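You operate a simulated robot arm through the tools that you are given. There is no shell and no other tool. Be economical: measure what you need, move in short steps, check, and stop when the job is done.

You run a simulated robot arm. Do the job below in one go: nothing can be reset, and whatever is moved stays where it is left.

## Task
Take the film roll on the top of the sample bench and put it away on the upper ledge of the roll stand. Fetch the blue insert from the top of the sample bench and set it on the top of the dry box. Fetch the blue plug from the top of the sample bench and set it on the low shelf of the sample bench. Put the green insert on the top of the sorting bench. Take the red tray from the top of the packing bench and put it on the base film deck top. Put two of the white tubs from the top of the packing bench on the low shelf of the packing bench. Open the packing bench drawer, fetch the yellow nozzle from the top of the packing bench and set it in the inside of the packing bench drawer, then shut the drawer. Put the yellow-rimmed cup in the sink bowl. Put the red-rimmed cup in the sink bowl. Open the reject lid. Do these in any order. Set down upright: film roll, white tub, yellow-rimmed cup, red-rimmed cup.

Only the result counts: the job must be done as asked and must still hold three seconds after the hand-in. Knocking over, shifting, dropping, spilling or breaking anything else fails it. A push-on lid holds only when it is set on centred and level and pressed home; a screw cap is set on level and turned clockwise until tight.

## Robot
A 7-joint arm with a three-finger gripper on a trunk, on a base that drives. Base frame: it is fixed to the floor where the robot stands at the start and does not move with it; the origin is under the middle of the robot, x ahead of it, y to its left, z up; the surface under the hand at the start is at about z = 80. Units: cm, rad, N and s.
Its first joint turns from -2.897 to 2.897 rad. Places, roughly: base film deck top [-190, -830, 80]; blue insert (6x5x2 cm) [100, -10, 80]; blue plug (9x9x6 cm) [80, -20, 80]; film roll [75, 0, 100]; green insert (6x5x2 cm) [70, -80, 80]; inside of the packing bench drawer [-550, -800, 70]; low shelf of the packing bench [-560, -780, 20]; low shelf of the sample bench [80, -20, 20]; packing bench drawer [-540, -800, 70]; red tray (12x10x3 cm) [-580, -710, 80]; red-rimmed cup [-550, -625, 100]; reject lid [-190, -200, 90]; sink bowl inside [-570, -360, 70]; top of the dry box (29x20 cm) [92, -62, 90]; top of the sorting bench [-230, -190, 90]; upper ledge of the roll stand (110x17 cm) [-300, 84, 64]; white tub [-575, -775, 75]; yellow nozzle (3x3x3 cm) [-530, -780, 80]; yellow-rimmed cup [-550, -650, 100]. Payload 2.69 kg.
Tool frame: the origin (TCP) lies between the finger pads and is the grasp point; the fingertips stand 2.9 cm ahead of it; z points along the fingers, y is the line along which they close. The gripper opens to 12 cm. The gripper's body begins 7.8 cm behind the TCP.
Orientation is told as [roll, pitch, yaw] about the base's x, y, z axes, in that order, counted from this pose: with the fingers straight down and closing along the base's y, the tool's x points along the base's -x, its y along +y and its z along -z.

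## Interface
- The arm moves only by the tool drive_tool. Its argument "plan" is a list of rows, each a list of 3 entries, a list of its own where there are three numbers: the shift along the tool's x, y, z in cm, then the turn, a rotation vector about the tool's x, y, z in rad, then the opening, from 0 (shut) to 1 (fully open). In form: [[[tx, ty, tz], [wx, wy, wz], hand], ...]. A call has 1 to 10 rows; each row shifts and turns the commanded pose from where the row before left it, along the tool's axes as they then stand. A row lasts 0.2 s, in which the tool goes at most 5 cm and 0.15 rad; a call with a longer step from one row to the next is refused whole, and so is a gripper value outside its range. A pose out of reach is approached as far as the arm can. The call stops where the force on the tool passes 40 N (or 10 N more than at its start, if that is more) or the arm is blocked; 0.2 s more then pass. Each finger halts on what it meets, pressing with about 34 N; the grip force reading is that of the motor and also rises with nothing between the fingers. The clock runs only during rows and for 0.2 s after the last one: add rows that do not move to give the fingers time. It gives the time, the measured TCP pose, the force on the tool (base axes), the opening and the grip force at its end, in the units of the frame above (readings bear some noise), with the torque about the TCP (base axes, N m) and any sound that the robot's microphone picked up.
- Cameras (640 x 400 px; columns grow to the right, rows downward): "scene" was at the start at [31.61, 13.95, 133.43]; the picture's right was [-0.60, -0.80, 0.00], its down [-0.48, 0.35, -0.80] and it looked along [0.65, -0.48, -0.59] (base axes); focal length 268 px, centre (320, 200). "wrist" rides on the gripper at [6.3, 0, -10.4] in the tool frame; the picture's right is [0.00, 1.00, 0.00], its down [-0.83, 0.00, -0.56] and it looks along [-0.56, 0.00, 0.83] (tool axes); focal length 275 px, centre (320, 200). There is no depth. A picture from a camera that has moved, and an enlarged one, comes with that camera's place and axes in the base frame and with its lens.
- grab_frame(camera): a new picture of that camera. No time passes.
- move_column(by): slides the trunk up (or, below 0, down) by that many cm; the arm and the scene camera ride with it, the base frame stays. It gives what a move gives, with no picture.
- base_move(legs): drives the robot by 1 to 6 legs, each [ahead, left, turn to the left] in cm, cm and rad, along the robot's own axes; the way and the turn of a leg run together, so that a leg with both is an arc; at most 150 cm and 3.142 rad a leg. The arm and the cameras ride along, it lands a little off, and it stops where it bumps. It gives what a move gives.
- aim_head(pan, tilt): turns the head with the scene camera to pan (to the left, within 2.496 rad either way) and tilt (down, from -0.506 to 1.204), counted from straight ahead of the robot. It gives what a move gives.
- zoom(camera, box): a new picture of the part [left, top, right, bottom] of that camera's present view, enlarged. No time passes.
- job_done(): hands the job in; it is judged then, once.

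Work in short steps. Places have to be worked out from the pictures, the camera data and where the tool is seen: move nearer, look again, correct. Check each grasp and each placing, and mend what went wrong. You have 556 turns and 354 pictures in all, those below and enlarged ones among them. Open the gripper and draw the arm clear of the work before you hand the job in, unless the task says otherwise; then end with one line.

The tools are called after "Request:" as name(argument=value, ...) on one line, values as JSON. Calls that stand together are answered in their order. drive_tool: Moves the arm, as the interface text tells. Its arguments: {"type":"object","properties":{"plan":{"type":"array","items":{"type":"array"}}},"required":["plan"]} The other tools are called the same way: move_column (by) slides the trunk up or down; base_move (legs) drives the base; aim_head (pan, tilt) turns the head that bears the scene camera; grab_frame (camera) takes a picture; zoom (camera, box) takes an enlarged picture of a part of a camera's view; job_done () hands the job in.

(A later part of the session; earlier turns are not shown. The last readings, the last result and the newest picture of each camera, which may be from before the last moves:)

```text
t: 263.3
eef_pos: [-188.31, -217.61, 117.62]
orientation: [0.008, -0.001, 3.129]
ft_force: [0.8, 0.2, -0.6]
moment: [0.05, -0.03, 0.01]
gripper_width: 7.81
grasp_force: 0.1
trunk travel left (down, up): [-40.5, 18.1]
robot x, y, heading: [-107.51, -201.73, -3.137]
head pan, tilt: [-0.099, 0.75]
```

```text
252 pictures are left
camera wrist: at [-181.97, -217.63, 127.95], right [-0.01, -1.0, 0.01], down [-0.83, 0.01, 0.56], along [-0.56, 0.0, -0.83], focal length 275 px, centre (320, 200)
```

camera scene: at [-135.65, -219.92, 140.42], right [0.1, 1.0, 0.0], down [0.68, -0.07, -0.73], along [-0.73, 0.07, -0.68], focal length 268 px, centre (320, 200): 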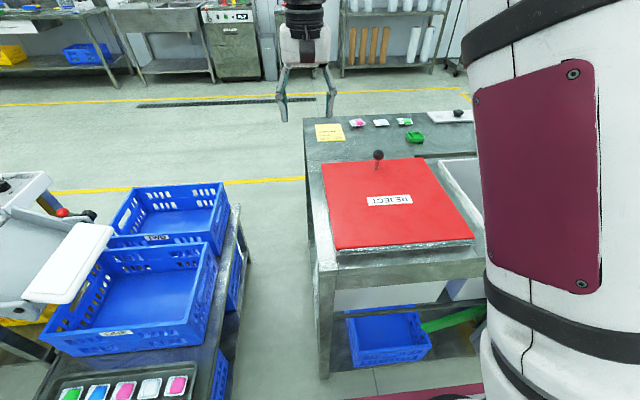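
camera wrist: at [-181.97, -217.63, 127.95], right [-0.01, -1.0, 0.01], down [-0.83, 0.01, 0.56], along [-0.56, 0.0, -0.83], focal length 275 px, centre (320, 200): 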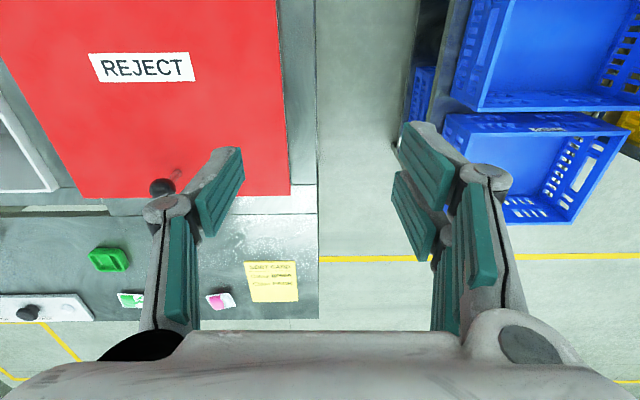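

Ball knob at about (-201.4,-196,96). Move above it.

Request:
drive_tool(plan=[[[-2.2, -3.6, 0], [0, 0, 0], 0.55], [[-2.2, -3.6, 0], [0, 0, 0], 0.55], [[-2.2, -3.6, 0], [0, 0, 0], 0.55], [[-2.2, -3.6, 0], [0, 0, 0], 0.55], [[-2.2, -3.6, 0], [0, 0, 0], 0.55], [[-2.2, -3.6, 0], [0, 0, 0], 0.55], [[0, 0, 4], [0, 0, 0], 0.55], [[0, 0, 3], [0, 0, 0], 0.55], [[0, 0, 0], [0, 0, 0], 0.55]])

Request:
grab_frame(camera="wrist")

Request:
grab_frame(camera="scene")

```text
t: 265.3
eef_pos: [-201.27, -195.95, 110.37]
orientation: [0.008, 0.0, 3.13]
ft_force: [-0.6, 0.0, 0.3]
moment: [0.03, 0.0, 0.02]
gripper_width: 6.6
grasp_force: 0.0
trunk travel left (down, up): [-40.5, 18.1]
robot x, y, heading: [-107.23, -201.77, -3.142]
head pan, tilt: [-0.099, 0.75]
```

```text
251 pictures are left
camera wrist: at [-194.94, -195.89, 120.81], right [-0.01, -1.0, 0.01], down [-0.83, 0.01, 0.56], along [-0.56, 0.0, -0.83], focal length 275 px, centre (320, 200)
```

wrist: 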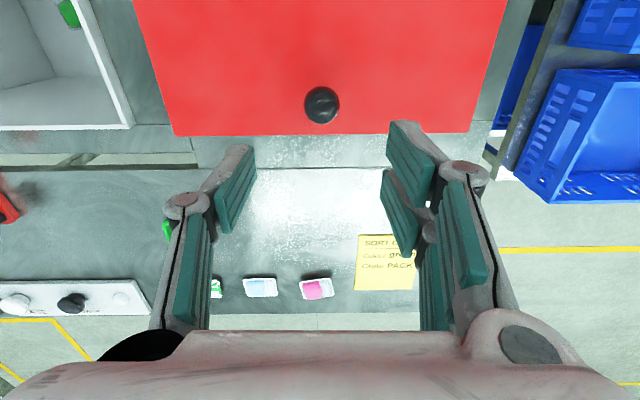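

```text
250 pictures are left
camera scene: at [-135.65, -219.91, 140.41], right [0.1, 1.0, 0.0], down [0.68, -0.07, -0.73], along [-0.73, 0.07, -0.68], focal length 268 px, centre (320, 200)
```

scene: 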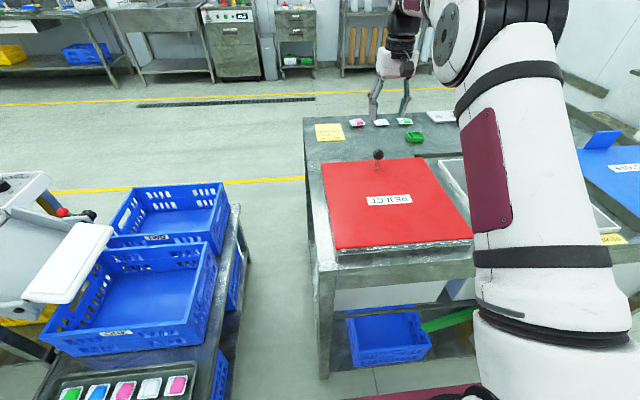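

Aligned. Descend to ball height and close.

Request:
drive_tool(plan=[[[-0.3, 0.1, 4], [0, 0, 0], 0.55], [[0, 0, 4], [0, 0, 0], 0.55], [[0, 0, 3.5], [0, 0, 0], 0.55], [[0, 0, 2], [0, 0, 0], 0.55], [[0, 0, 0], [0, 0, 0], 0.55]])

Request:
grab_frame(camera="wrist")

```text
t: 266.5
eef_pos: [-201.53, -196.31, 96.68]
orientation: [0.007, 0.001, 3.129]
ft_force: [0.4, 0.8, -0.2]
moment: [0.03, 0.0, -0.03]
gripper_width: 6.61
grasp_force: 0.0
trunk travel left (down, up): [-40.5, 18.1]
robot x, y, heading: [-107.36, -201.59, -3.139]
head pan, tilt: [-0.099, 0.75]
```

```text
249 pictures are left
camera wrist: at [-195.22, -196.19, 107.14], right [-0.01, -1.0, 0.01], down [-0.83, 0.01, 0.56], along [-0.56, 0.0, -0.83], focal length 275 px, centre (320, 200)
```

wrist: 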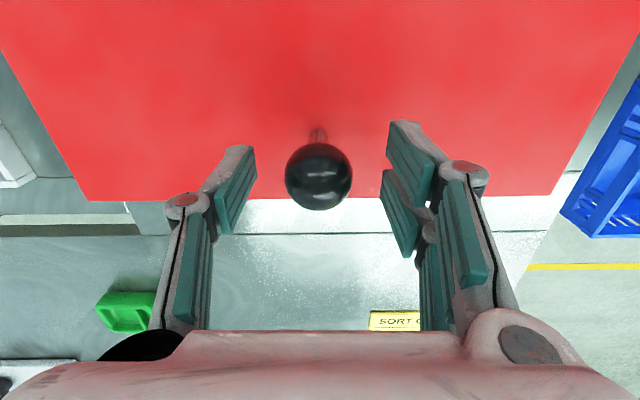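

Request:
drive_tool(plan=[[[0, 0, 0.5], [0, 0, 0], 0.55], [[0, 0, 0], [0, 0, 0], 0.15], [[0, 0, 0], [0, 0, 0], 0.15], [[0, 0, 0], [0, 0, 0], 0.15]])

```text
t: 267.5
eef_pos: [-201.57, -196.13, 96.41]
orientation: [0.005, 0.0, 3.13]
ft_force: [1.3, 1.0, -0.8]
moment: [0.05, 0.03, 0.14]
gripper_width: 3.11
grasp_force: 45.3
trunk travel left (down, up): [-40.5, 18.1]
robot x, y, heading: [-107.55, -201.6, -3.139]
head pan, tilt: [-0.099, 0.75]
```

Gripped the ball (3.1 cm). Start swinging up along the hinge arc, two steps first.

Request:
drive_tool(plan=[[[0.5, 0, -2.2], [0, 0, 0], 0.15], [[0.7, 0, -2.07], [0, 0, 0], 0.15], [[0.85, 0, -2.05], [0, 0, 0], 0.15], [[1.0, 0, -1.98], [0, 0, 0], 0.15], [[0, 0, 0], [0, 0, 0], 0.15]])

Request:
grab_frame(camera="scene")

```text
t: 268.7
eef_pos: [-198.54, -196.15, 104.68]
orientation: [0.006, -0.002, 3.129]
ft_force: [-21.3, 7.6, 7.1]
moment: [0.1, 0.21, 0.06]
gripper_width: 3.1
grasp_force: 45.1
trunk travel left (down, up): [-40.5, 18.1]
robot x, y, heading: [-107.31, -201.78, -3.141]
head pan, tilt: [-0.099, 0.75]
```

```text
248 pictures are left
camera scene: at [-135.72, -219.88, 140.41], right [0.1, 1.0, 0.0], down [0.68, -0.07, -0.73], along [-0.73, 0.07, -0.68], focal length 268 px, centre (320, 200)
```

scene: 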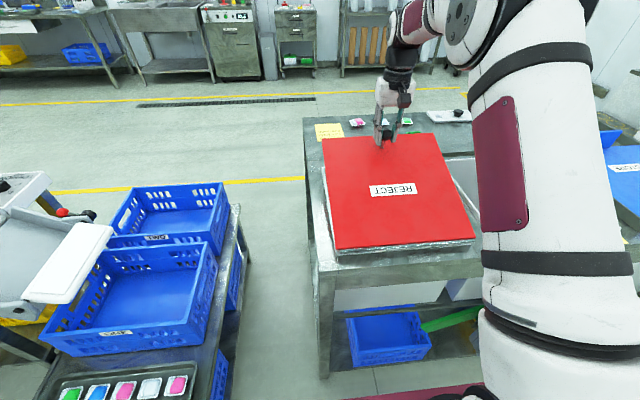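

The lid is lifting about the hinge. My arc was slightly too much toward +x; continue with a corrected arc.

Request:
drive_tool(plan=[[[0.84, 0, -2.69], [0, 0, 0], 0.15], [[1.62, 0, -2.44], [0, 0, 0], 0.15], [[1.86, 0, -2.26], [0, 0, 0], 0.15], [[2.07, 0, -2.07], [0, 0, 0], 0.15], [[0, 0, 0], [0, 0, 0], 0.15]])

Request:
grab_frame(camera="scene")

Request:
grab_frame(camera="wrist")

```text
t: 270.1
eef_pos: [-191.91, -196.12, 113.94]
orientation: [0.004, 0.009, 3.127]
ft_force: [-1.4, 1.9, -0.3]
moment: [-0.07, -0.05, 0.1]
gripper_width: 3.14
grasp_force: 44.8
trunk travel left (down, up): [-40.5, 18.1]
robot x, y, heading: [-107.3, -201.69, -3.143]
head pan, tilt: [-0.099, 0.75]
stopped in row 5: the force on the tool passed its limit at 40 N (the readings are from after the stop); the commanded pose is now the measured one
```

```text
247 pictures are left
camera scene: at [-135.63, -219.89, 140.43], right [0.1, 1.0, 0.0], down [0.68, -0.07, -0.73], along [-0.73, 0.07, -0.68], focal length 268 px, centre (320, 200)
```

scene: 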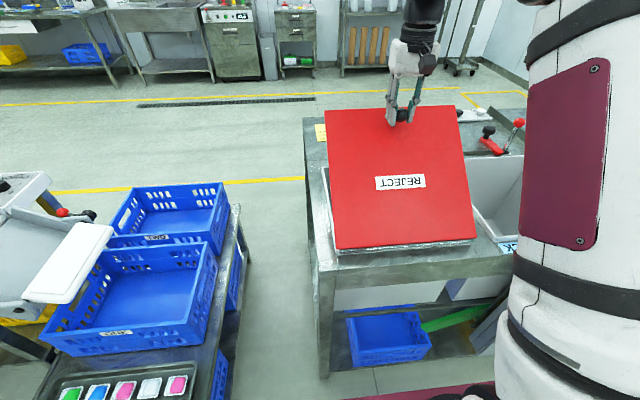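

```text
246 pictures are left
camera wrist: at [-185.7, -196.11, 124.43], right [-0.01, -1.0, 0.01], down [-0.84, 0.01, 0.55], along [-0.55, 0.0, -0.84], focal length 275 px, centre (320, 200)
```

wrist: 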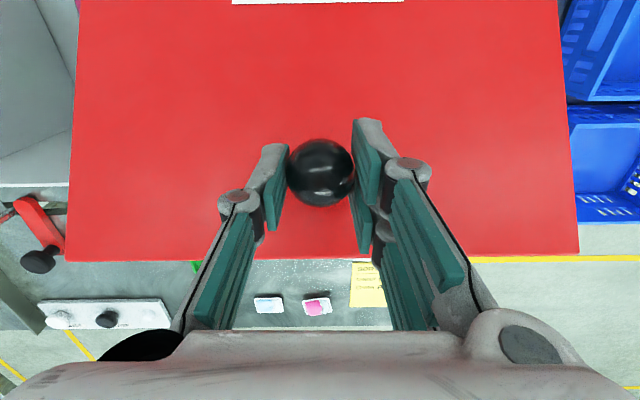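

Lid at ~40°. Continue in smaller steps.

Request:
drive_tool(plan=[[[1.0, 0, -0.98], [0, 0, 0], 0.15], [[1.1, 0, -0.95], [0, 0, 0], 0.15], [[1.2, 0, -0.85], [0, 0, 0], 0.15], [[1.25, 0, -0.8], [0, 0, 0], 0.15], [[1.3, 0, -0.7], [0, 0, 0], 0.15], [[1.33, 0, -0.65], [0, 0, 0], 0.15], [[0, 0, 0], [0, 0, 0], 0.15]])

Request:
grab_frame(camera="wrist")

```text
t: 271.7
eef_pos: [-184.77, -196.14, 119.12]
orientation: [0.006, 0.007, 3.128]
ft_force: [-5.4, 6.6, -1.4]
moment: [0.08, 0.75, 0.07]
gripper_width: 3.13
grasp_force: 44.9
trunk travel left (down, up): [-40.5, 18.1]
robot x, y, heading: [-107.37, -201.55, -3.14]
head pan, tilt: [-0.099, 0.75]
```

```text
245 pictures are left
camera wrist: at [-178.58, -196.1, 129.54], right [-0.01, -1.0, 0.01], down [-0.83, 0.01, 0.55], along [-0.55, 0.0, -0.83], focal length 275 px, centre (320, 200)
```

wrist: 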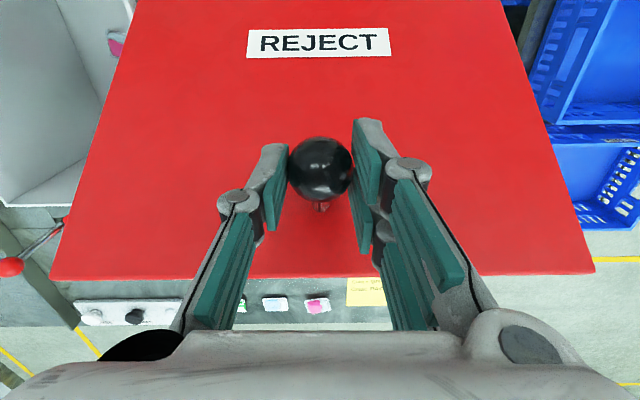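

Request:
drive_tool(plan=[[[1.3, 0, -0.58], [0, 0, 0], 0.15], [[1.38, 0, -0.53], [0, 0, 0], 0.15], [[1.4, 0, -0.46], [0, 0, 0], 0.15], [[1.41, 0, -0.39], [0, 0, 0], 0.15], [[1.43, 0, -0.31], [0, 0, 0], 0.15], [[1.44, 0, -0.22], [0, 0, 0], 0.15], [[1.46, 0, -0.16], [0, 0, 0], 0.15], [[1.46, 0, -0.09], [0, 0, 0], 0.15], [[0, 0, 0], [0, 0, 0], 0.15]])

Request:
grab_frame(camera="scene")

Request:
grab_frame(camera="wrist")

```text
t: 273.7
eef_pos: [-173.32, -196.1, 121.83]
orientation: [0.004, 0.011, 3.126]
ft_force: [-4.8, 19.3, 14.0]
moment: [0.41, 0.68, 0.12]
gripper_width: 3.13
grasp_force: 44.5
trunk travel left (down, up): [-40.5, 18.1]
robot x, y, heading: [-107.42, -201.63, -3.14]
head pan, tilt: [-0.099, 0.75]
```

```text
244 pictures are left
camera scene: at [-135.6, -219.8, 140.44], right [0.1, 1.0, 0.0], down [0.68, -0.07, -0.73], along [-0.73, 0.07, -0.68], focal length 268 px, centre (320, 200)
```

scene: 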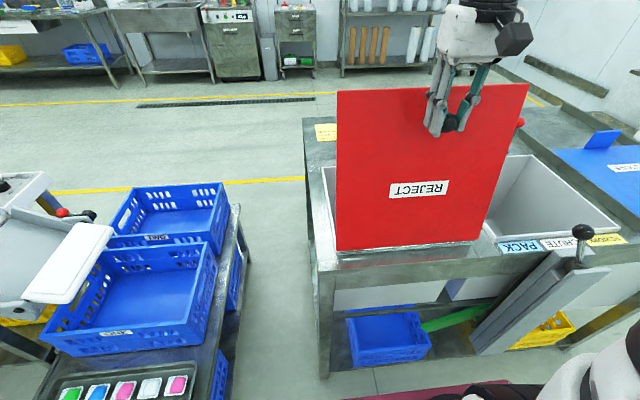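

```text
243 pictures are left
camera wrist: at [-167.11, -196.08, 132.27], right [-0.01, -1.0, 0.0], down [-0.84, 0.01, 0.55], along [-0.55, 0.0, -0.84], focal length 275 px, centre (320, 200)
```

wrist: 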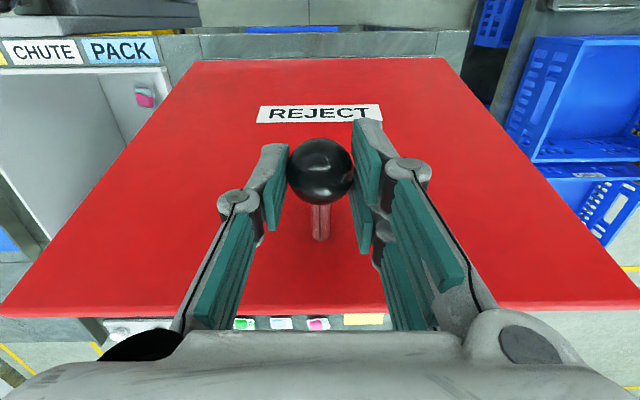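

Near vertical. Continue past vertical, relieving the side force a little.

Request:
drive_tool(plan=[[[1.45, -0.15, -0.15], [0, 0, 0], 0.15], [[1.45, -0.15, -0.05], [0, 0, 0], 0.15], [[1.45, 0, 0.1], [0, 0, 0], 0.15], [[1.45, 0, 0.15], [0, 0, 0], 0.15], [[0, 0, 0], [0, 0, 0], 0.15]])

Request:
grab_frame(camera="scene")

```text
t: 275.1
eef_pos: [-167.69, -196.03, 121.74]
orientation: [0.003, 0.015, 3.126]
ft_force: [-5.1, 4.2, -13.6]
moment: [0.16, 0.91, 0.06]
gripper_width: 3.15
grasp_force: 45.1
trunk travel left (down, up): [-40.5, 18.1]
robot x, y, heading: [-107.42, -201.41, -3.138]
head pan, tilt: [-0.099, 0.75]
stopped in row 5: the force on the tool passed its limit at 41 N (the readings are from after the stop); the commanded pose is now the measured one
```

```text
242 pictures are left
camera scene: at [-135.69, -219.86, 140.42], right [0.1, 1.0, 0.0], down [0.68, -0.07, -0.73], along [-0.73, 0.07, -0.68], focal length 268 px, centre (320, 200)
```

scene: 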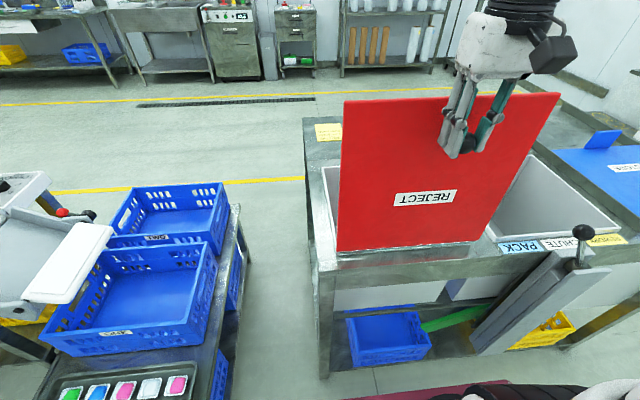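

Request:
drive_tool(plan=[[[0.9, 0, 0.25], [0, 0, 0], 0.15], [[0.9, 0, 0.25], [0, 0, 0], 0.15], [[0.9, 0, 0.25], [0, 0, 0], 0.15], [[0, 0, 0], [0, 0, 0], 0.15]])

Request:
grab_frame(camera="wrist")

```text
t: 276.1
eef_pos: [-164.74, -196.1, 121.14]
orientation: [0.006, 0.012, 3.126]
ft_force: [-4.2, 13.4, 11.1]
moment: [0.35, 1.29, 0.01]
gripper_width: 3.16
grasp_force: 45.5
trunk travel left (down, up): [-40.5, 18.1]
robot x, y, heading: [-107.02, -201.63, -3.136]
head pan, tilt: [-0.099, 0.75]
```

```text
241 pictures are left
camera wrist: at [-158.6, -196.07, 131.63], right [-0.01, -1.0, 0.0], down [-0.84, 0.01, 0.55], along [-0.55, 0.0, -0.84], focal length 275 px, centre (320, 200)
```

wrist: 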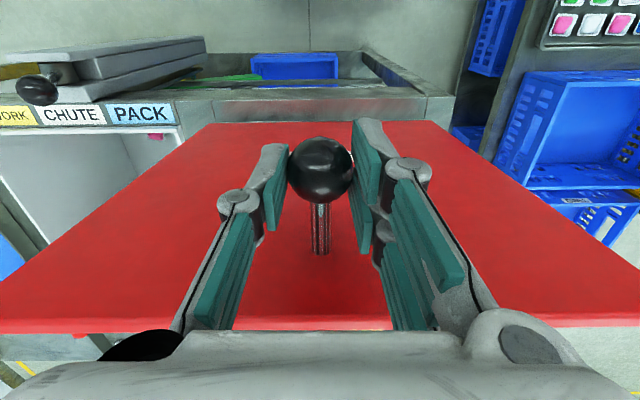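

Past vertical (~98°). Keep going a bit to find the stop.

Request:
drive_tool(plan=[[[0.9, -0.1, 0.2], [0, 0, 0], 0.15], [[0.9, -0.1, 0.3], [0, 0, 0], 0.15], [[0.9, 0, 0.3], [0, 0, 0], 0.15], [[0.9, 0, 0.35], [0, 0, 0], 0.15], [[0, 0, 0], [0, 0, 0], 0.15]])

Request:
grab_frame(camera="scene")

```text
t: 276.8
eef_pos: [-163.1, -196.06, 120.62]
orientation: [0.005, -0.001, 3.13]
ft_force: [-9.4, 1.9, -8.3]
moment: [0.05, 0.17, 0.11]
gripper_width: 3.13
grasp_force: 44.8
trunk travel left (down, up): [-40.5, 18.1]
robot x, y, heading: [-107.41, -201.72, -3.142]
head pan, tilt: [-0.099, 0.75]
stopped in row 3: the force on the tool passed its limit at 49 N (the readings are from after the stop); the commanded pose is now the measured one
```

```text
240 pictures are left
camera scene: at [-135.74, -219.9, 140.38], right [0.1, 1.0, 0.0], down [0.68, -0.07, -0.73], along [-0.73, 0.07, -0.68], focal length 268 px, centre (320, 200)
```

scene: 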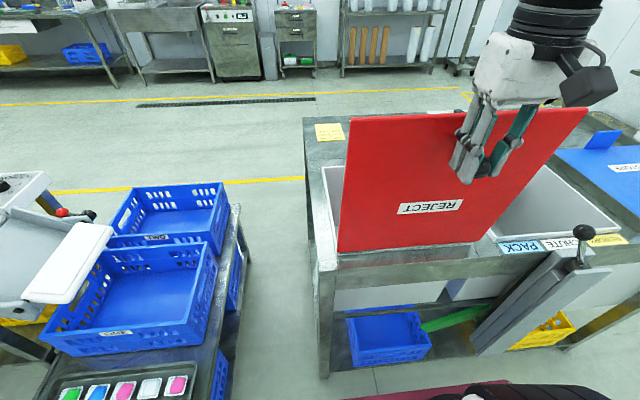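

Force suggests the open stop is reached at ~100°. Release and see whether it stays.

Request:
drive_tool(plan=[[[0, 0, 0], [0, 0, 0], 0.4], [[0, 0, 0], [0, 0, 0], 0.5], [[0, 0, 0], [0, 0, 0], 0.5], [[0, 0, -3], [0, 0, 0], 0.5], [[0, 0, -3], [0, 0, 0], 0.5], [[0, 0, 0], [0, 0, 0], 0.5]])

Request:
grab_frame(camera="scene")

Request:
grab_frame(camera="wrist")

```text
t: 278.2
eef_pos: [-163.12, -196.07, 126.81]
orientation: [0.005, -0.002, 3.13]
ft_force: [0.2, 0.0, 0.4]
moment: [-0.01, -0.03, -0.02]
gripper_width: 6.01
grasp_force: 0.1
trunk travel left (down, up): [-40.5, 18.1]
robot x, y, heading: [-107.44, -202.12, -3.138]
head pan, tilt: [-0.099, 0.75]
```

```text
239 pictures are left
camera scene: at [-135.65, -219.91, 140.41], right [0.1, 1.0, 0.0], down [0.68, -0.07, -0.73], along [-0.73, 0.07, -0.68], focal length 268 px, centre (320, 200)
```

scene: 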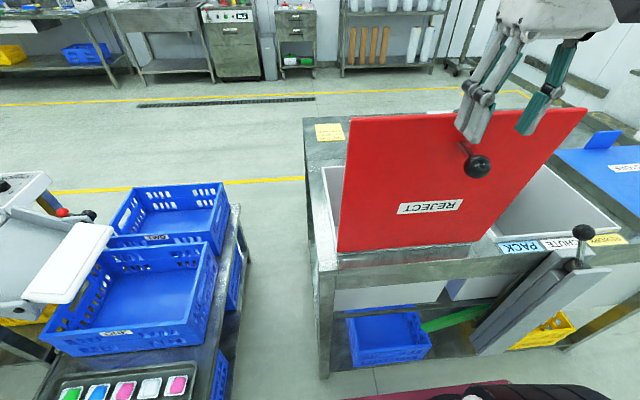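

```text
238 pictures are left
camera wrist: at [-156.76, -196.05, 137.12], right [-0.01, -1.0, 0.01], down [-0.83, 0.01, 0.56], along [-0.56, 0.0, -0.83], focal length 275 px, centre (320, 200)
```

wrist: 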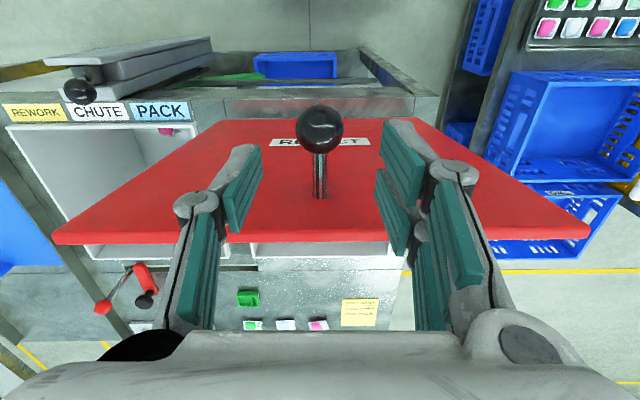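

The lid stays open. Raise the hand, back off and start driving round to the far aisle (x≈-450).

Request:
drive_tool(plan=[[[0, 0, -3], [0, 0, 0], 0.5], [[0, 0, -2], [0, 0, 0], 0.5], [[0, 0, 0], [0, 0, 0], 0.5]])

Request:
base_move(legs=[[-45, 0, 0], [0, -145, 0], [0, -15, 0], [140, 0, 0], [140, 0, 0]])

Request:
aim_head(pan=0.9, tilt=0.35)

Request:
grab_frame(camera="scene")

```text
t: 279.0
eef_pos: [-163.03, -196.01, 131.87]
orientation: [0.005, -0.002, 3.13]
ft_force: [-0.5, 0.1, -0.2]
moment: [-0.01, 0.03, -0.03]
gripper_width: 5.97
grasp_force: 0.1
trunk travel left (down, up): [-40.5, 18.1]
robot x, y, heading: [-107.42, -201.84, -3.137]
head pan, tilt: [-0.099, 0.75]
```

```text
t: 302.5
eef_pos: [-394.9, -27.26, 131.83]
orientation: [0.005, -0.001, 3.098]
ft_force: [-0.2, -0.9, 0.2]
moment: [0.01, -0.03, -0.01]
gripper_width: 5.99
grasp_force: 0.2
trunk travel left (down, up): [-40.5, 18.1]
robot x, y, heading: [-339.71, -34.36, 3.114]
head pan, tilt: [-0.099, 0.75]
```

```text
t: 303.8
eef_pos: [-394.75, -27.27, 131.89]
orientation: [0.006, -0.002, 3.1]
ft_force: [-1.0, -0.2, -0.6]
moment: [0.01, 0.01, 0.0]
gripper_width: 6.01
grasp_force: 0.0
trunk travel left (down, up): [-40.5, 18.1]
robot x, y, heading: [-339.23, -35.07, 3.112]
head pan, tilt: [0.901, 0.351]
```

```text
237 pictures are left
camera scene: at [-365.9, -60.2, 143.98], right [-0.77, 0.64, 0.0], down [0.22, 0.26, -0.94], along [-0.6, -0.72, -0.34], focal length 268 px, centre (320, 200)
```

scene: 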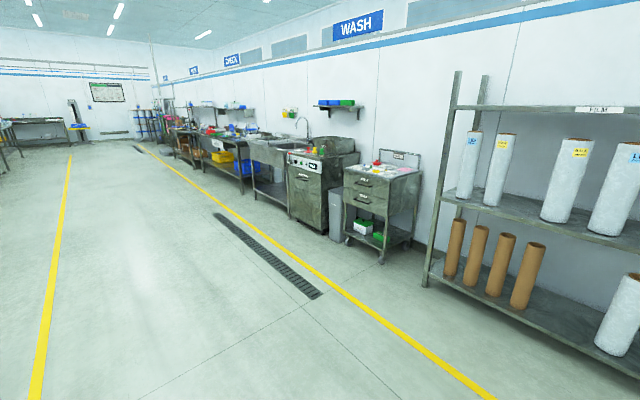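

The aisle (x≈-312…-500) is clear. Drive to x≈-430 and along the aisle toward the cups.

Request:
base_move(legs=[[90, 0, 0.03], [0, 148, 0], [0, 148, 0], [0, 148, 0], [0, 130, 0]])

Request:
aim_head(pan=0, tilt=0.45)

Request:
grab_frame(camera="scene")

```text
t: 335.6
eef_pos: [-485.73, -603.12, 131.88]
orientation: [0.005, -0.001, 3.136]
ft_force: [-0.3, -0.3, -0.9]
moment: [0.02, 0.0, -0.02]
gripper_width: 5.98
grasp_force: 0.1
trunk travel left (down, up): [-40.5, 18.1]
robot x, y, heading: [-430.1, -608.7, -3.123]
head pan, tilt: [0.901, 0.351]
```

```text
t: 336.8
eef_pos: [-485.76, -603.18, 131.87]
orientation: [0.007, -0.002, 3.135]
ft_force: [0.3, 0.9, -0.7]
moment: [0.01, 0.0, 0.01]
gripper_width: 6.02
grasp_force: 0.0
trunk travel left (down, up): [-40.5, 18.1]
robot x, y, heading: [-430.37, -608.44, -3.134]
head pan, tilt: [0.0, 0.45]
```

```text
236 pictures are left
camera scene: at [-459.19, -627.67, 143.06], right [-0.01, 1.0, 0.0], down [0.44, 0.0, -0.9], along [-0.9, -0.01, -0.44], focal length 268 px, centre (320, 200)
```

scene: 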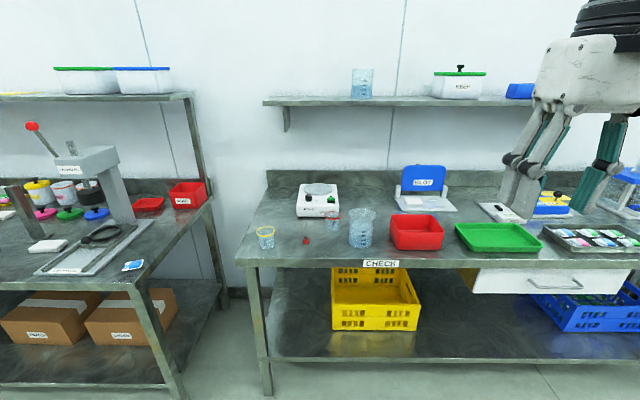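

Request:
zoom(camera="scene", box=[230, 160, 450, 298])

Request:
zoom(camera="scene", box=[0, 100, 250, 280])

```text
2.90 times, centred on (340, 229) of scene
camera zoom: at [-459.19, -627.67, 143.06], right [-0.01, 1.0, 0.0], down [0.44, 0.0, -0.9], along [-0.9, -0.01, -0.44], focal length 778 px, centre (262, 116)
```

zoom: 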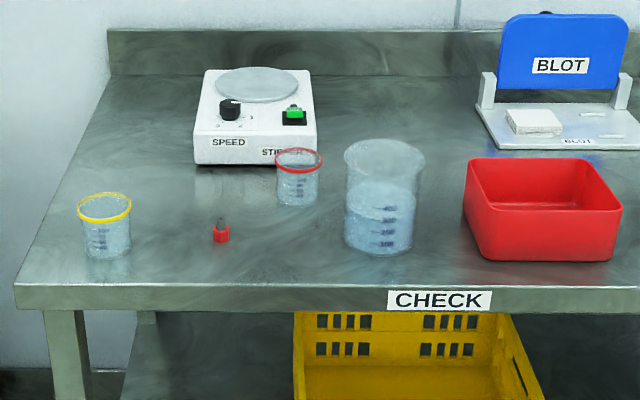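

```text
2.22 times, centred on (125, 190) of scene
camera zoom: at [-459.19, -627.67, 143.06], right [-0.01, 1.0, 0.0], down [0.44, 0.0, -0.9], along [-0.9, -0.01, -0.44], focal length 597 px, centre (753, 222)
```

zoom: 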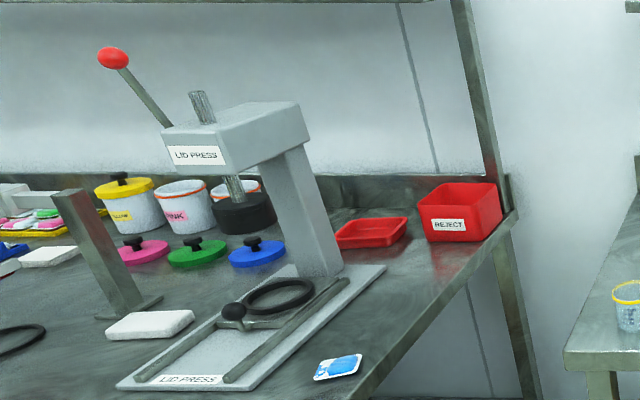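

Yellow-rimmed cup at about (-547,-650), red-rimmed at about (-559,-623), bench z≈80. Drive to stand in front of the yellow cup.

Request:
base_move(legs=[[0, 45, 0], [42, 0, 0]])

Request:
grab_frame(camera="wrist")

Request:
aim_head(pan=-0.15, tilt=0.7)

Request:
grab_frame(camera="scene")

```text
t: 341.7
eef_pos: [-527.61, -648.82, 131.88]
orientation: [0.006, -0.001, 3.135]
ft_force: [0.9, 0.1, -1.0]
moment: [-0.01, -0.03, 0.02]
gripper_width: 6.0
grasp_force: 0.0
trunk travel left (down, up): [-40.5, 18.1]
robot x, y, heading: [-472.07, -654.15, -3.131]
head pan, tilt: [0.0, 0.45]
```

```text
233 pictures are left
camera wrist: at [-521.3, -648.8, 142.27], right [0.0, -1.0, 0.01], down [-0.83, 0.0, 0.56], along [-0.56, 0.0, -0.83], focal length 275 px, centre (320, 200)
```

wrist: 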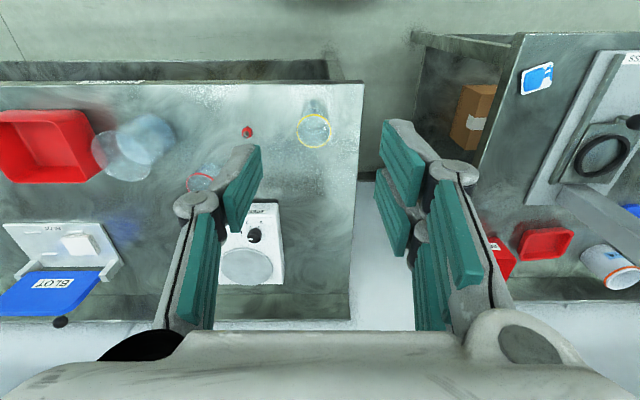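

```text
t: 342.5
eef_pos: [-527.58, -648.92, 131.92]
orientation: [0.006, -0.002, 3.134]
ft_force: [0.1, -0.3, -0.4]
moment: [-0.03, -0.01, 0.0]
gripper_width: 6.02
grasp_force: 0.0
trunk travel left (down, up): [-40.5, 18.1]
robot x, y, heading: [-471.73, -654.15, -3.135]
head pan, tilt: [-0.15, 0.7]
```

```text
232 pictures are left
camera scene: at [-500.22, -672.12, 140.84], right [0.14, 0.99, 0.0], down [0.64, -0.09, -0.77], along [-0.76, 0.11, -0.64], focal length 268 px, centre (320, 200)
```

scene: 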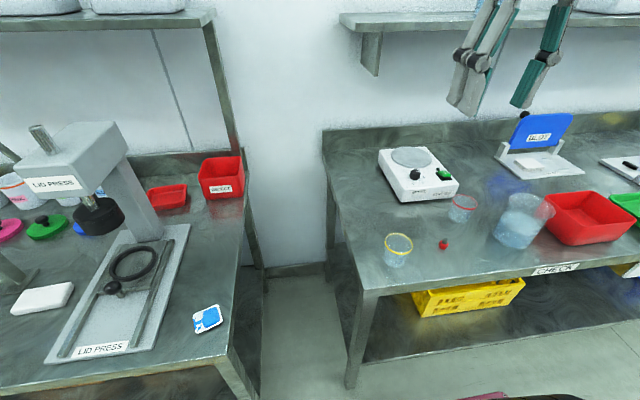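

Yellow cup rim near (-542,-646.5,88). Move above and lower to z≈107, then look.

Request:
drive_tool(plan=[[[-2.8, -0.46, 3.5], [0, 0, 0], 0.9], [[-2.8, -0.46, 3.5], [0, 0, 0], 0.9], [[-2.8, -0.46, 3.5], [0, 0, 0], 0.9], [[-2.8, -0.46, 3.5], [0, 0, 0], 0.9], [[-2.8, -0.46, 3.5], [0, 0, 0], 0.9], [[0, 0, 4], [0, 0, 0], 0.9], [[0, 0, 3], [0, 0, 0], 0.9], [[0, 0, 0], [0, 0, 0], 0.9]])

Request:
grab_frame(camera="wrist")

```text
t: 344.3
eef_pos: [-541.57, -646.51, 107.17]
orientation: [0.006, 0.0, 3.135]
ft_force: [-0.2, -0.7, 0.3]
moment: [-0.02, 0.01, 0.0]
gripper_width: 10.78
grasp_force: 0.1
trunk travel left (down, up): [-40.5, 18.1]
robot x, y, heading: [-471.92, -654.44, -3.129]
head pan, tilt: [-0.15, 0.7]
```

```text
231 pictures are left
camera wrist: at [-535.32, -646.54, 117.52], right [0.0, -1.0, 0.01], down [-0.83, 0.0, 0.56], along [-0.56, 0.0, -0.83], focal length 275 px, centre (320, 200)
```

wrist: 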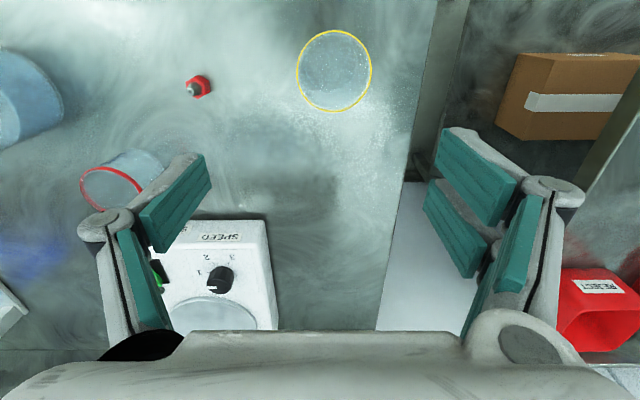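

Correct by (+1.8,-1.4) and descend to z≈86.

Request:
drive_tool(plan=[[[1.8, 1.4, 2], [0, 0, 0], 0.9], [[0, 0, 4], [0, 0, 0], 0.9], [[0, 0, 4], [0, 0, 0], 0.9], [[0, 0, 4], [0, 0, 0], 0.9], [[0, 0, 0], [0, 0, 0], 0.9]])

Request:
grab_frame(camera="wrist")

```text
t: 345.5
eef_pos: [-539.78, -647.98, 93.31]
orientation: [0.003, -0.002, 3.135]
ft_force: [0.9, -0.3, 0.2]
moment: [0.01, 0.03, 0.02]
gripper_width: 10.8
grasp_force: 0.1
trunk travel left (down, up): [-40.5, 18.1]
robot x, y, heading: [-472.1, -654.22, -3.133]
head pan, tilt: [-0.15, 0.7]
```

```text
230 pictures are left
camera wrist: at [-533.5, -647.97, 103.74], right [0.0, -1.0, 0.01], down [-0.83, 0.0, 0.56], along [-0.56, 0.0, -0.83], focal length 275 px, centre (320, 200)
```

wrist: 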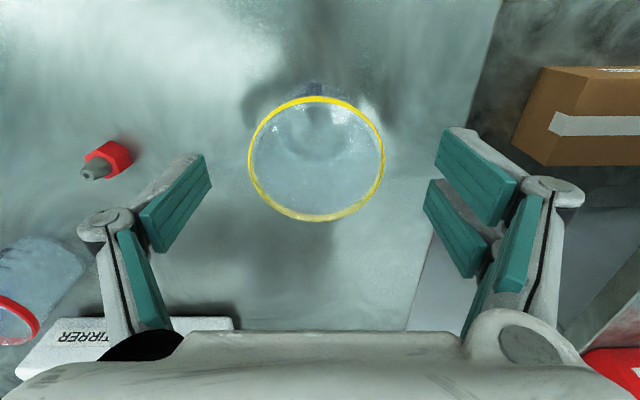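

Perfectly aligned; rim at z≈90.4. Lower 5 cm and grip.

Request:
drive_tool(plan=[[[0, 0, 2.5], [0, 0, 0], 0.9], [[0, 0, 2.5], [0, 0, 0], 0.9], [[0, 0, 0], [0, 0, 0], 0.65], [[0, 0, 0], [0, 0, 0], 0.5], [[0, 0, 0], [0, 0, 0], 0.4], [[0, 0, 0], [0, 0, 0], 0.4]])

Request:
grab_frame(camera="wrist")

```text
t: 347.0
eef_pos: [-539.77, -647.92, 88.72]
orientation: [0.003, -0.006, 3.131]
ft_force: [5.9, 3.0, 17.5]
moment: [0.38, -0.31, -0.1]
gripper_width: 5.66
grasp_force: 34.2
trunk travel left (down, up): [-40.5, 18.1]
robot x, y, heading: [-472.1, -654.39, -3.13]
head pan, tilt: [-0.15, 0.7]
stopped in row 6: the force on the tool passed its limit at 41 N (the readings are from after the stop); the commanded pose is now the measured one
```

```text
229 pictures are left
camera wrist: at [-533.46, -647.88, 99.07], right [0.0, -1.0, 0.0], down [-0.83, 0.0, 0.56], along [-0.56, 0.0, -0.83], focal length 275 px, centre (320, 200)
```

wrist: 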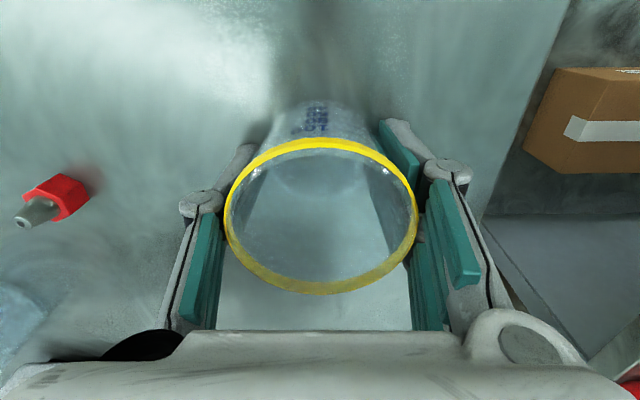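

Gripped at 5.7 cm on the tapered body. Lift and check.

Request:
drive_tool(plan=[[[0, 0, -0.5], [0, 0, 0], 0.4], [[0, 0, -1.5], [0, 0, 0], 0.4], [[0, 0, -3], [0, 0, 0], 0.4], [[0, 0, -4], [0, 0, 0], 0.4], [[0, 0, 0], [0, 0, 0], 0.4]])

Request:
grab_frame(camera="wrist")

Request:
grab_frame(camera="scene")

```text
t: 348.2
eef_pos: [-539.93, -648.18, 97.75]
orientation: [0.002, -0.004, 3.136]
ft_force: [-0.1, -0.6, -0.1]
moment: [0.0, -0.01, 0.02]
gripper_width: 5.63
grasp_force: 34.0
trunk travel left (down, up): [-40.5, 18.1]
robot x, y, heading: [-471.85, -654.12, -3.133]
head pan, tilt: [-0.15, 0.7]
```

```text
228 pictures are left
camera wrist: at [-533.49, -648.08, 108.14], right [0.0, -1.0, 0.0], down [-0.83, 0.0, 0.56], along [-0.56, 0.0, -0.83], focal length 275 px, centre (320, 200)
```

wrist: 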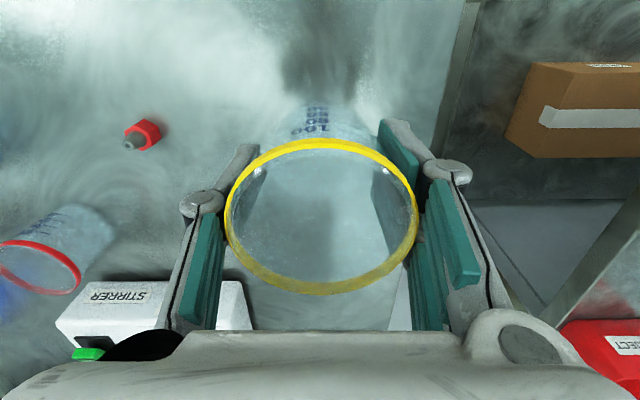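

```text
227 pictures are left
camera scene: at [-500.23, -672.09, 140.83], right [0.14, 0.99, 0.0], down [0.64, -0.09, -0.76], along [-0.76, 0.11, -0.64], focal length 268 px, centre (320, 200)
```

scene: 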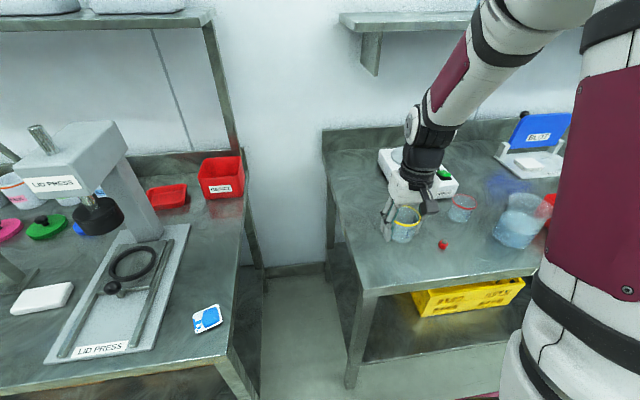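

Cup held, empty. Raise, back off, and drive along to the sink.

Request:
drive_tool(plan=[[[0, 0, -4], [0, 0, 0], 0.4], [[0, 0, -4], [0, 0, 0], 0.4], [[0, 0, -4], [0, 0, 0], 0.4], [[0, 0, -4], [0, 0, 0], 0.4]])

Request:
base_move(legs=[[-45, 0, 0], [0, -140, 0], [0, -140, 0]])

Request:
grab_frame(camera="scene")

```text
t: 349.2
eef_pos: [-539.69, -647.8, 113.86]
orientation: [0.002, -0.005, 3.133]
ft_force: [-0.2, -0.2, -0.4]
moment: [-0.02, -0.01, 0.01]
gripper_width: 5.61
grasp_force: 34.2
trunk travel left (down, up): [-40.5, 18.1]
robot x, y, heading: [-471.83, -654.45, -3.137]
head pan, tilt: [-0.15, 0.7]
```

```text
t: 365.0
eef_pos: [-504.97, -371.73, 113.71]
orientation: [0.004, -0.004, -3.113]
ft_force: [-0.1, 0.3, 0.1]
moment: [-0.03, -0.01, 0.0]
gripper_width: 5.6
grasp_force: 34.8
trunk travel left (down, up): [-40.5, 18.1]
robot x, y, heading: [-436.8, -375.66, -3.096]
head pan, tilt: [-0.15, 0.7]
```

```text
226 pictures are left
camera scene: at [-464.63, -394.6, 140.84], right [0.1, 0.99, 0.0], down [0.64, -0.07, -0.76], along [-0.76, 0.08, -0.64], focal length 268 px, centre (320, 200)
```

scene: 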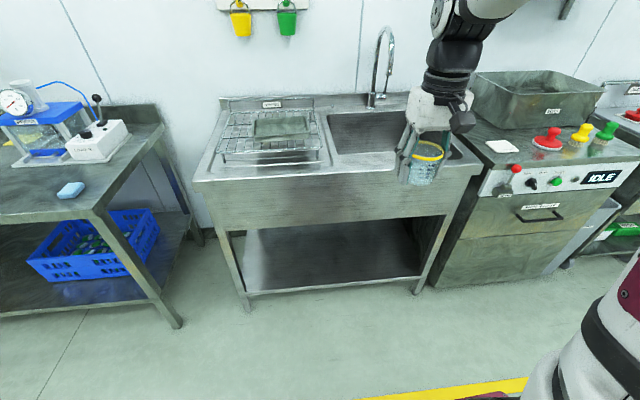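

The sink bowl is on the right side around (-569,-356). Drive closer and look down into it.

Request:
base_move(legs=[[40, 0, -0.04]])

Request:
grab_frame(camera="scene")

Request:
grab_frame(camera="wrist")

```text
t: 367.5
eef_pos: [-545.29, -369.48, 113.73]
orientation: [0.004, -0.006, 3.123]
ft_force: [0.2, 0.1, -0.1]
moment: [0.0, -0.05, 0.01]
gripper_width: 5.55
grasp_force: 33.9
trunk travel left (down, up): [-40.5, 18.1]
robot x, y, heading: [-477.88, -376.76, 3.138]
head pan, tilt: [-0.15, 0.7]
```

```text
225 pictures are left
camera scene: at [-506.15, -394.17, 140.84], right [0.15, 0.99, 0.0], down [0.64, -0.1, -0.76], along [-0.76, 0.12, -0.64], focal length 268 px, centre (320, 200)
```

scene: 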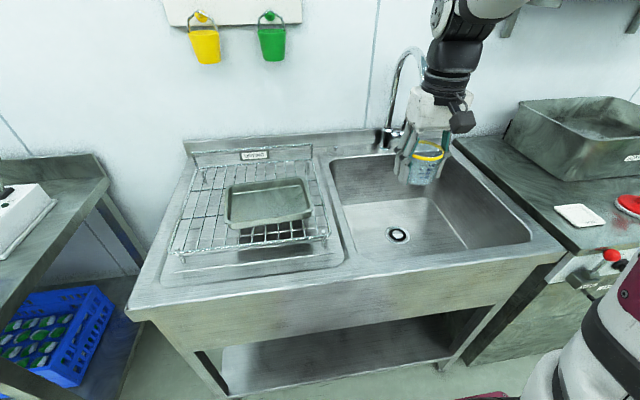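

```text
224 pictures are left
camera wrist: at [-538.99, -369.48, 124.04], right [-0.01, -1.0, 0.0], down [-0.83, 0.01, 0.56], along [-0.56, 0.01, -0.83], focal length 275 px, centre (320, 200)
```

wrist: 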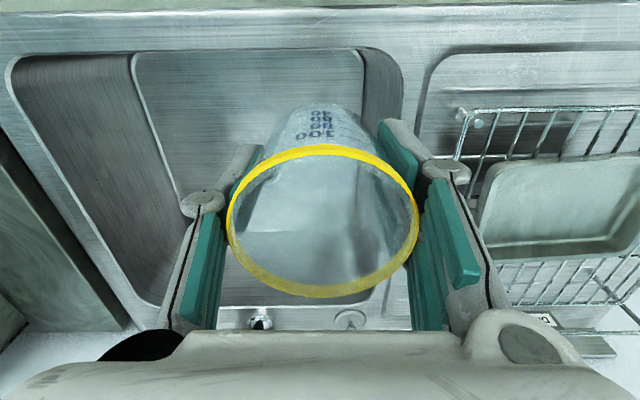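

Bowl spans x≈-591…-543, y≈-380…-333, drain at (-567,-356), faucet tip near (-574,-354,110). I place the yellow cup at (-560,-369).

Request:
drive_tool(plan=[[[-3.7, -0.1, 0], [0, 0, 0], 0.4], [[-3.7, -0.1, 0], [0, 0, 0], 0.4], [[-3.7, -0.1, 0], [0, 0, 0], 0.4], [[-3.4, -0.1, 0], [0, 0, 0], 0.4], [[0, 0, 4], [0, 0, 0], 0.4], [[0, 0, 4], [0, 0, 0], 0.4], [[0, 0, 4], [0, 0, 0], 0.4], [[0, 0, 4], [0, 0, 0], 0.4], [[0, 0, 0], [0, 0, 0], 0.4]])

Request:
grab_frame(camera="scene")

Request:
grab_frame(camera="wrist")

```text
t: 369.5
eef_pos: [-559.81, -368.87, 97.91]
orientation: [0.003, -0.007, 3.123]
ft_force: [0.3, 0.4, 0.9]
moment: [0.01, 0.0, -0.03]
gripper_width: 5.58
grasp_force: 34.2
trunk travel left (down, up): [-40.5, 18.1]
robot x, y, heading: [-477.94, -376.5, 3.14]
head pan, tilt: [-0.15, 0.7]
```

```text
223 pictures are left
camera scene: at [-506.14, -394.17, 140.84], right [0.15, 0.99, 0.0], down [0.64, -0.1, -0.76], along [-0.76, 0.12, -0.64], focal length 268 px, centre (320, 200)
```

scene: 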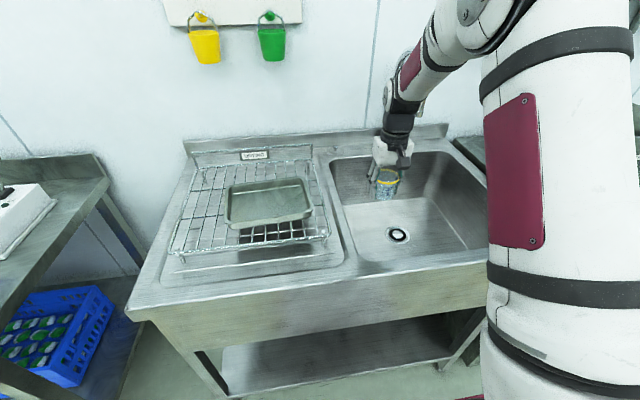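

```text
222 pictures are left
camera wrist: at [-553.44, -368.85, 108.22], right [-0.01, -1.0, 0.0], down [-0.83, 0.01, 0.56], along [-0.56, 0.01, -0.83], focal length 275 px, centre (320, 200)
```

wrist: 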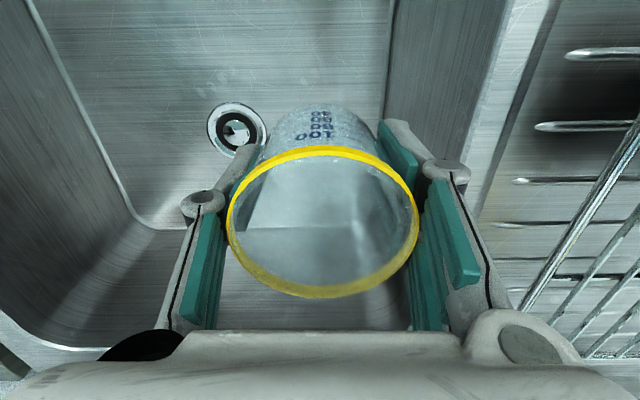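

Clear. Continue down, slow near the floor of the bowl.

Request:
drive_tool(plan=[[[0, 0, 4], [0, 0, 0], 0.4], [[0, 0, 4], [0, 0, 0], 0.4], [[0, 0, 4], [0, 0, 0], 0.4], [[0, 0, 2], [0, 0, 0], 0.4], [[0, 0, 1], [0, 0, 0], 0.4], [[0, 0, 0.5], [0, 0, 0], 0.4], [[0, 0, 0.5], [0, 0, 0], 0.4], [[0, 0, 0.4], [0, 0, 0], 0.4], [[0, 0, 0], [0, 0, 0], 0.4]])

Request:
grab_frame(camera="wrist")

Request:
grab_frame(camera="scene")

```text
t: 371.5
eef_pos: [-560.03, -368.92, 81.43]
orientation: [0.005, -0.005, 3.123]
ft_force: [-0.1, 0.1, 0.0]
moment: [-0.04, 0.01, -0.02]
gripper_width: 5.57
grasp_force: 34.0
trunk travel left (down, up): [-40.5, 18.1]
robot x, y, heading: [-477.71, -376.62, 3.138]
head pan, tilt: [-0.15, 0.7]
```

```text
221 pictures are left
camera wrist: at [-553.71, -368.95, 91.77], right [-0.01, -1.0, 0.0], down [-0.83, 0.01, 0.56], along [-0.56, 0.01, -0.83], focal length 275 px, centre (320, 200)
```

wrist: 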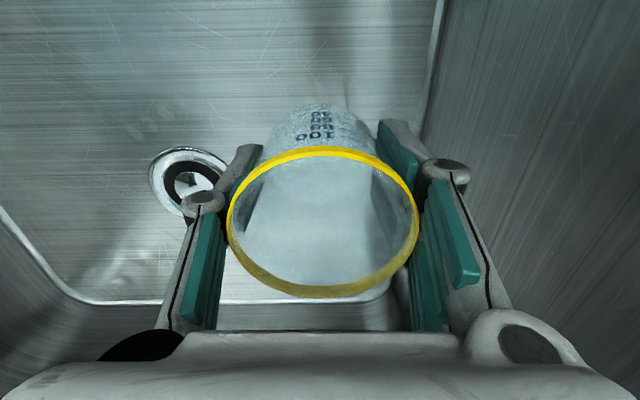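

```text
220 pictures are left
camera scene: at [-506.15, -394.17, 140.84], right [0.15, 0.99, 0.0], down [0.64, -0.1, -0.76], along [-0.76, 0.12, -0.64], focal length 268 px, centre (320, 200)
```

scene: 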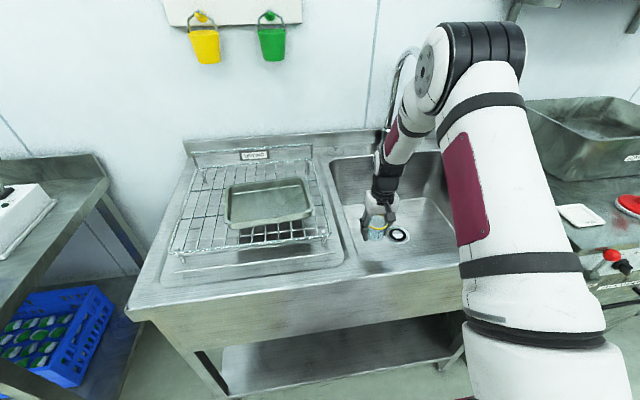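

Request:
drive_tool(plan=[[[0, 0, 0.5], [0, 0, 0], 0.4], [[0, 0, 0.5], [0, 0, 0], 0.4], [[0, 0, 0.4], [0, 0, 0], 0.4], [[0, 0, 0.4], [0, 0, 0], 0.4], [[0, 0, 0.4], [0, 0, 0], 0.4], [[0, 0, 0.4], [0, 0, 0], 0.4], [[0, 0, 0], [0, 0, 0], 0.4]])

```text
t: 373.1
eef_pos: [-560.0, -368.78, 78.95]
orientation: [0.004, -0.007, 3.122]
ft_force: [-0.4, -0.3, -0.1]
moment: [-0.02, 0.0, -0.01]
gripper_width: 5.56
grasp_force: 34.0
trunk travel left (down, up): [-40.5, 18.1]
robot x, y, heading: [-477.69, -376.89, 3.137]
head pan, tilt: [-0.15, 0.7]
```

Request:
drive_tool(plan=[[[0, 0, 0.4], [0, 0, 0], 0.4], [[0, 0, 0.4], [0, 0, 0], 0.4], [[0, 0, 0.4], [0, 0, 0], 0.4], [[0, 0, 0.4], [0, 0, 0], 0.4], [[0, 0, 0.4], [0, 0, 0], 0.4], [[0, 0, 0.4], [0, 0, 0], 0.4], [[0, 0, 0], [0, 0, 0], 0.4]])

Request:
grab_frame(camera="wrist")

```text
t: 374.7
eef_pos: [-560.03, -368.93, 76.39]
orientation: [0.004, -0.008, 3.124]
ft_force: [-0.4, -0.4, -1.2]
moment: [0.01, 0.0, 0.01]
gripper_width: 5.57
grasp_force: 34.2
trunk travel left (down, up): [-40.5, 18.1]
robot x, y, heading: [-477.44, -376.33, 3.142]
head pan, tilt: [-0.15, 0.7]
```

```text
219 pictures are left
camera wrist: at [-553.66, -368.99, 86.76], right [-0.01, -1.0, 0.0], down [-0.83, 0.01, 0.56], along [-0.56, 0.01, -0.83], focal length 275 px, centre (320, 200)
```

wrist: 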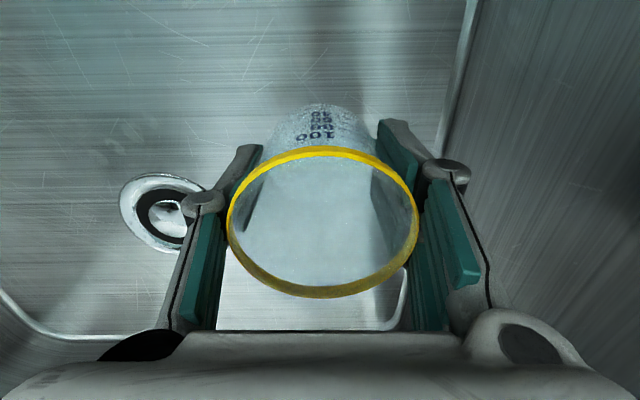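

Request:
drive_tool(plan=[[[0, 0, 0.3], [0, 0, 0], 0.4], [[0, 0, 0.3], [0, 0, 0], 0.4], [[0, 0, 0.3], [0, 0, 0], 0.4], [[0, 0, 0.3], [0, 0, 0], 0.4], [[0, 0, 0.3], [0, 0, 0], 0.4], [[0, 0, 0.3], [0, 0, 0], 0.4], [[0, 0, 0], [0, 0, 0], 0.4]])

```text
t: 376.3
eef_pos: [-560.06, -368.99, 74.63]
orientation: [0.003, -0.007, 3.123]
ft_force: [0.1, 0.0, 0.0]
moment: [-0.01, -0.03, 0.02]
gripper_width: 5.57
grasp_force: 34.5
trunk travel left (down, up): [-40.5, 18.1]
robot x, y, heading: [-477.88, -376.9, 3.14]
head pan, tilt: [-0.15, 0.7]
```

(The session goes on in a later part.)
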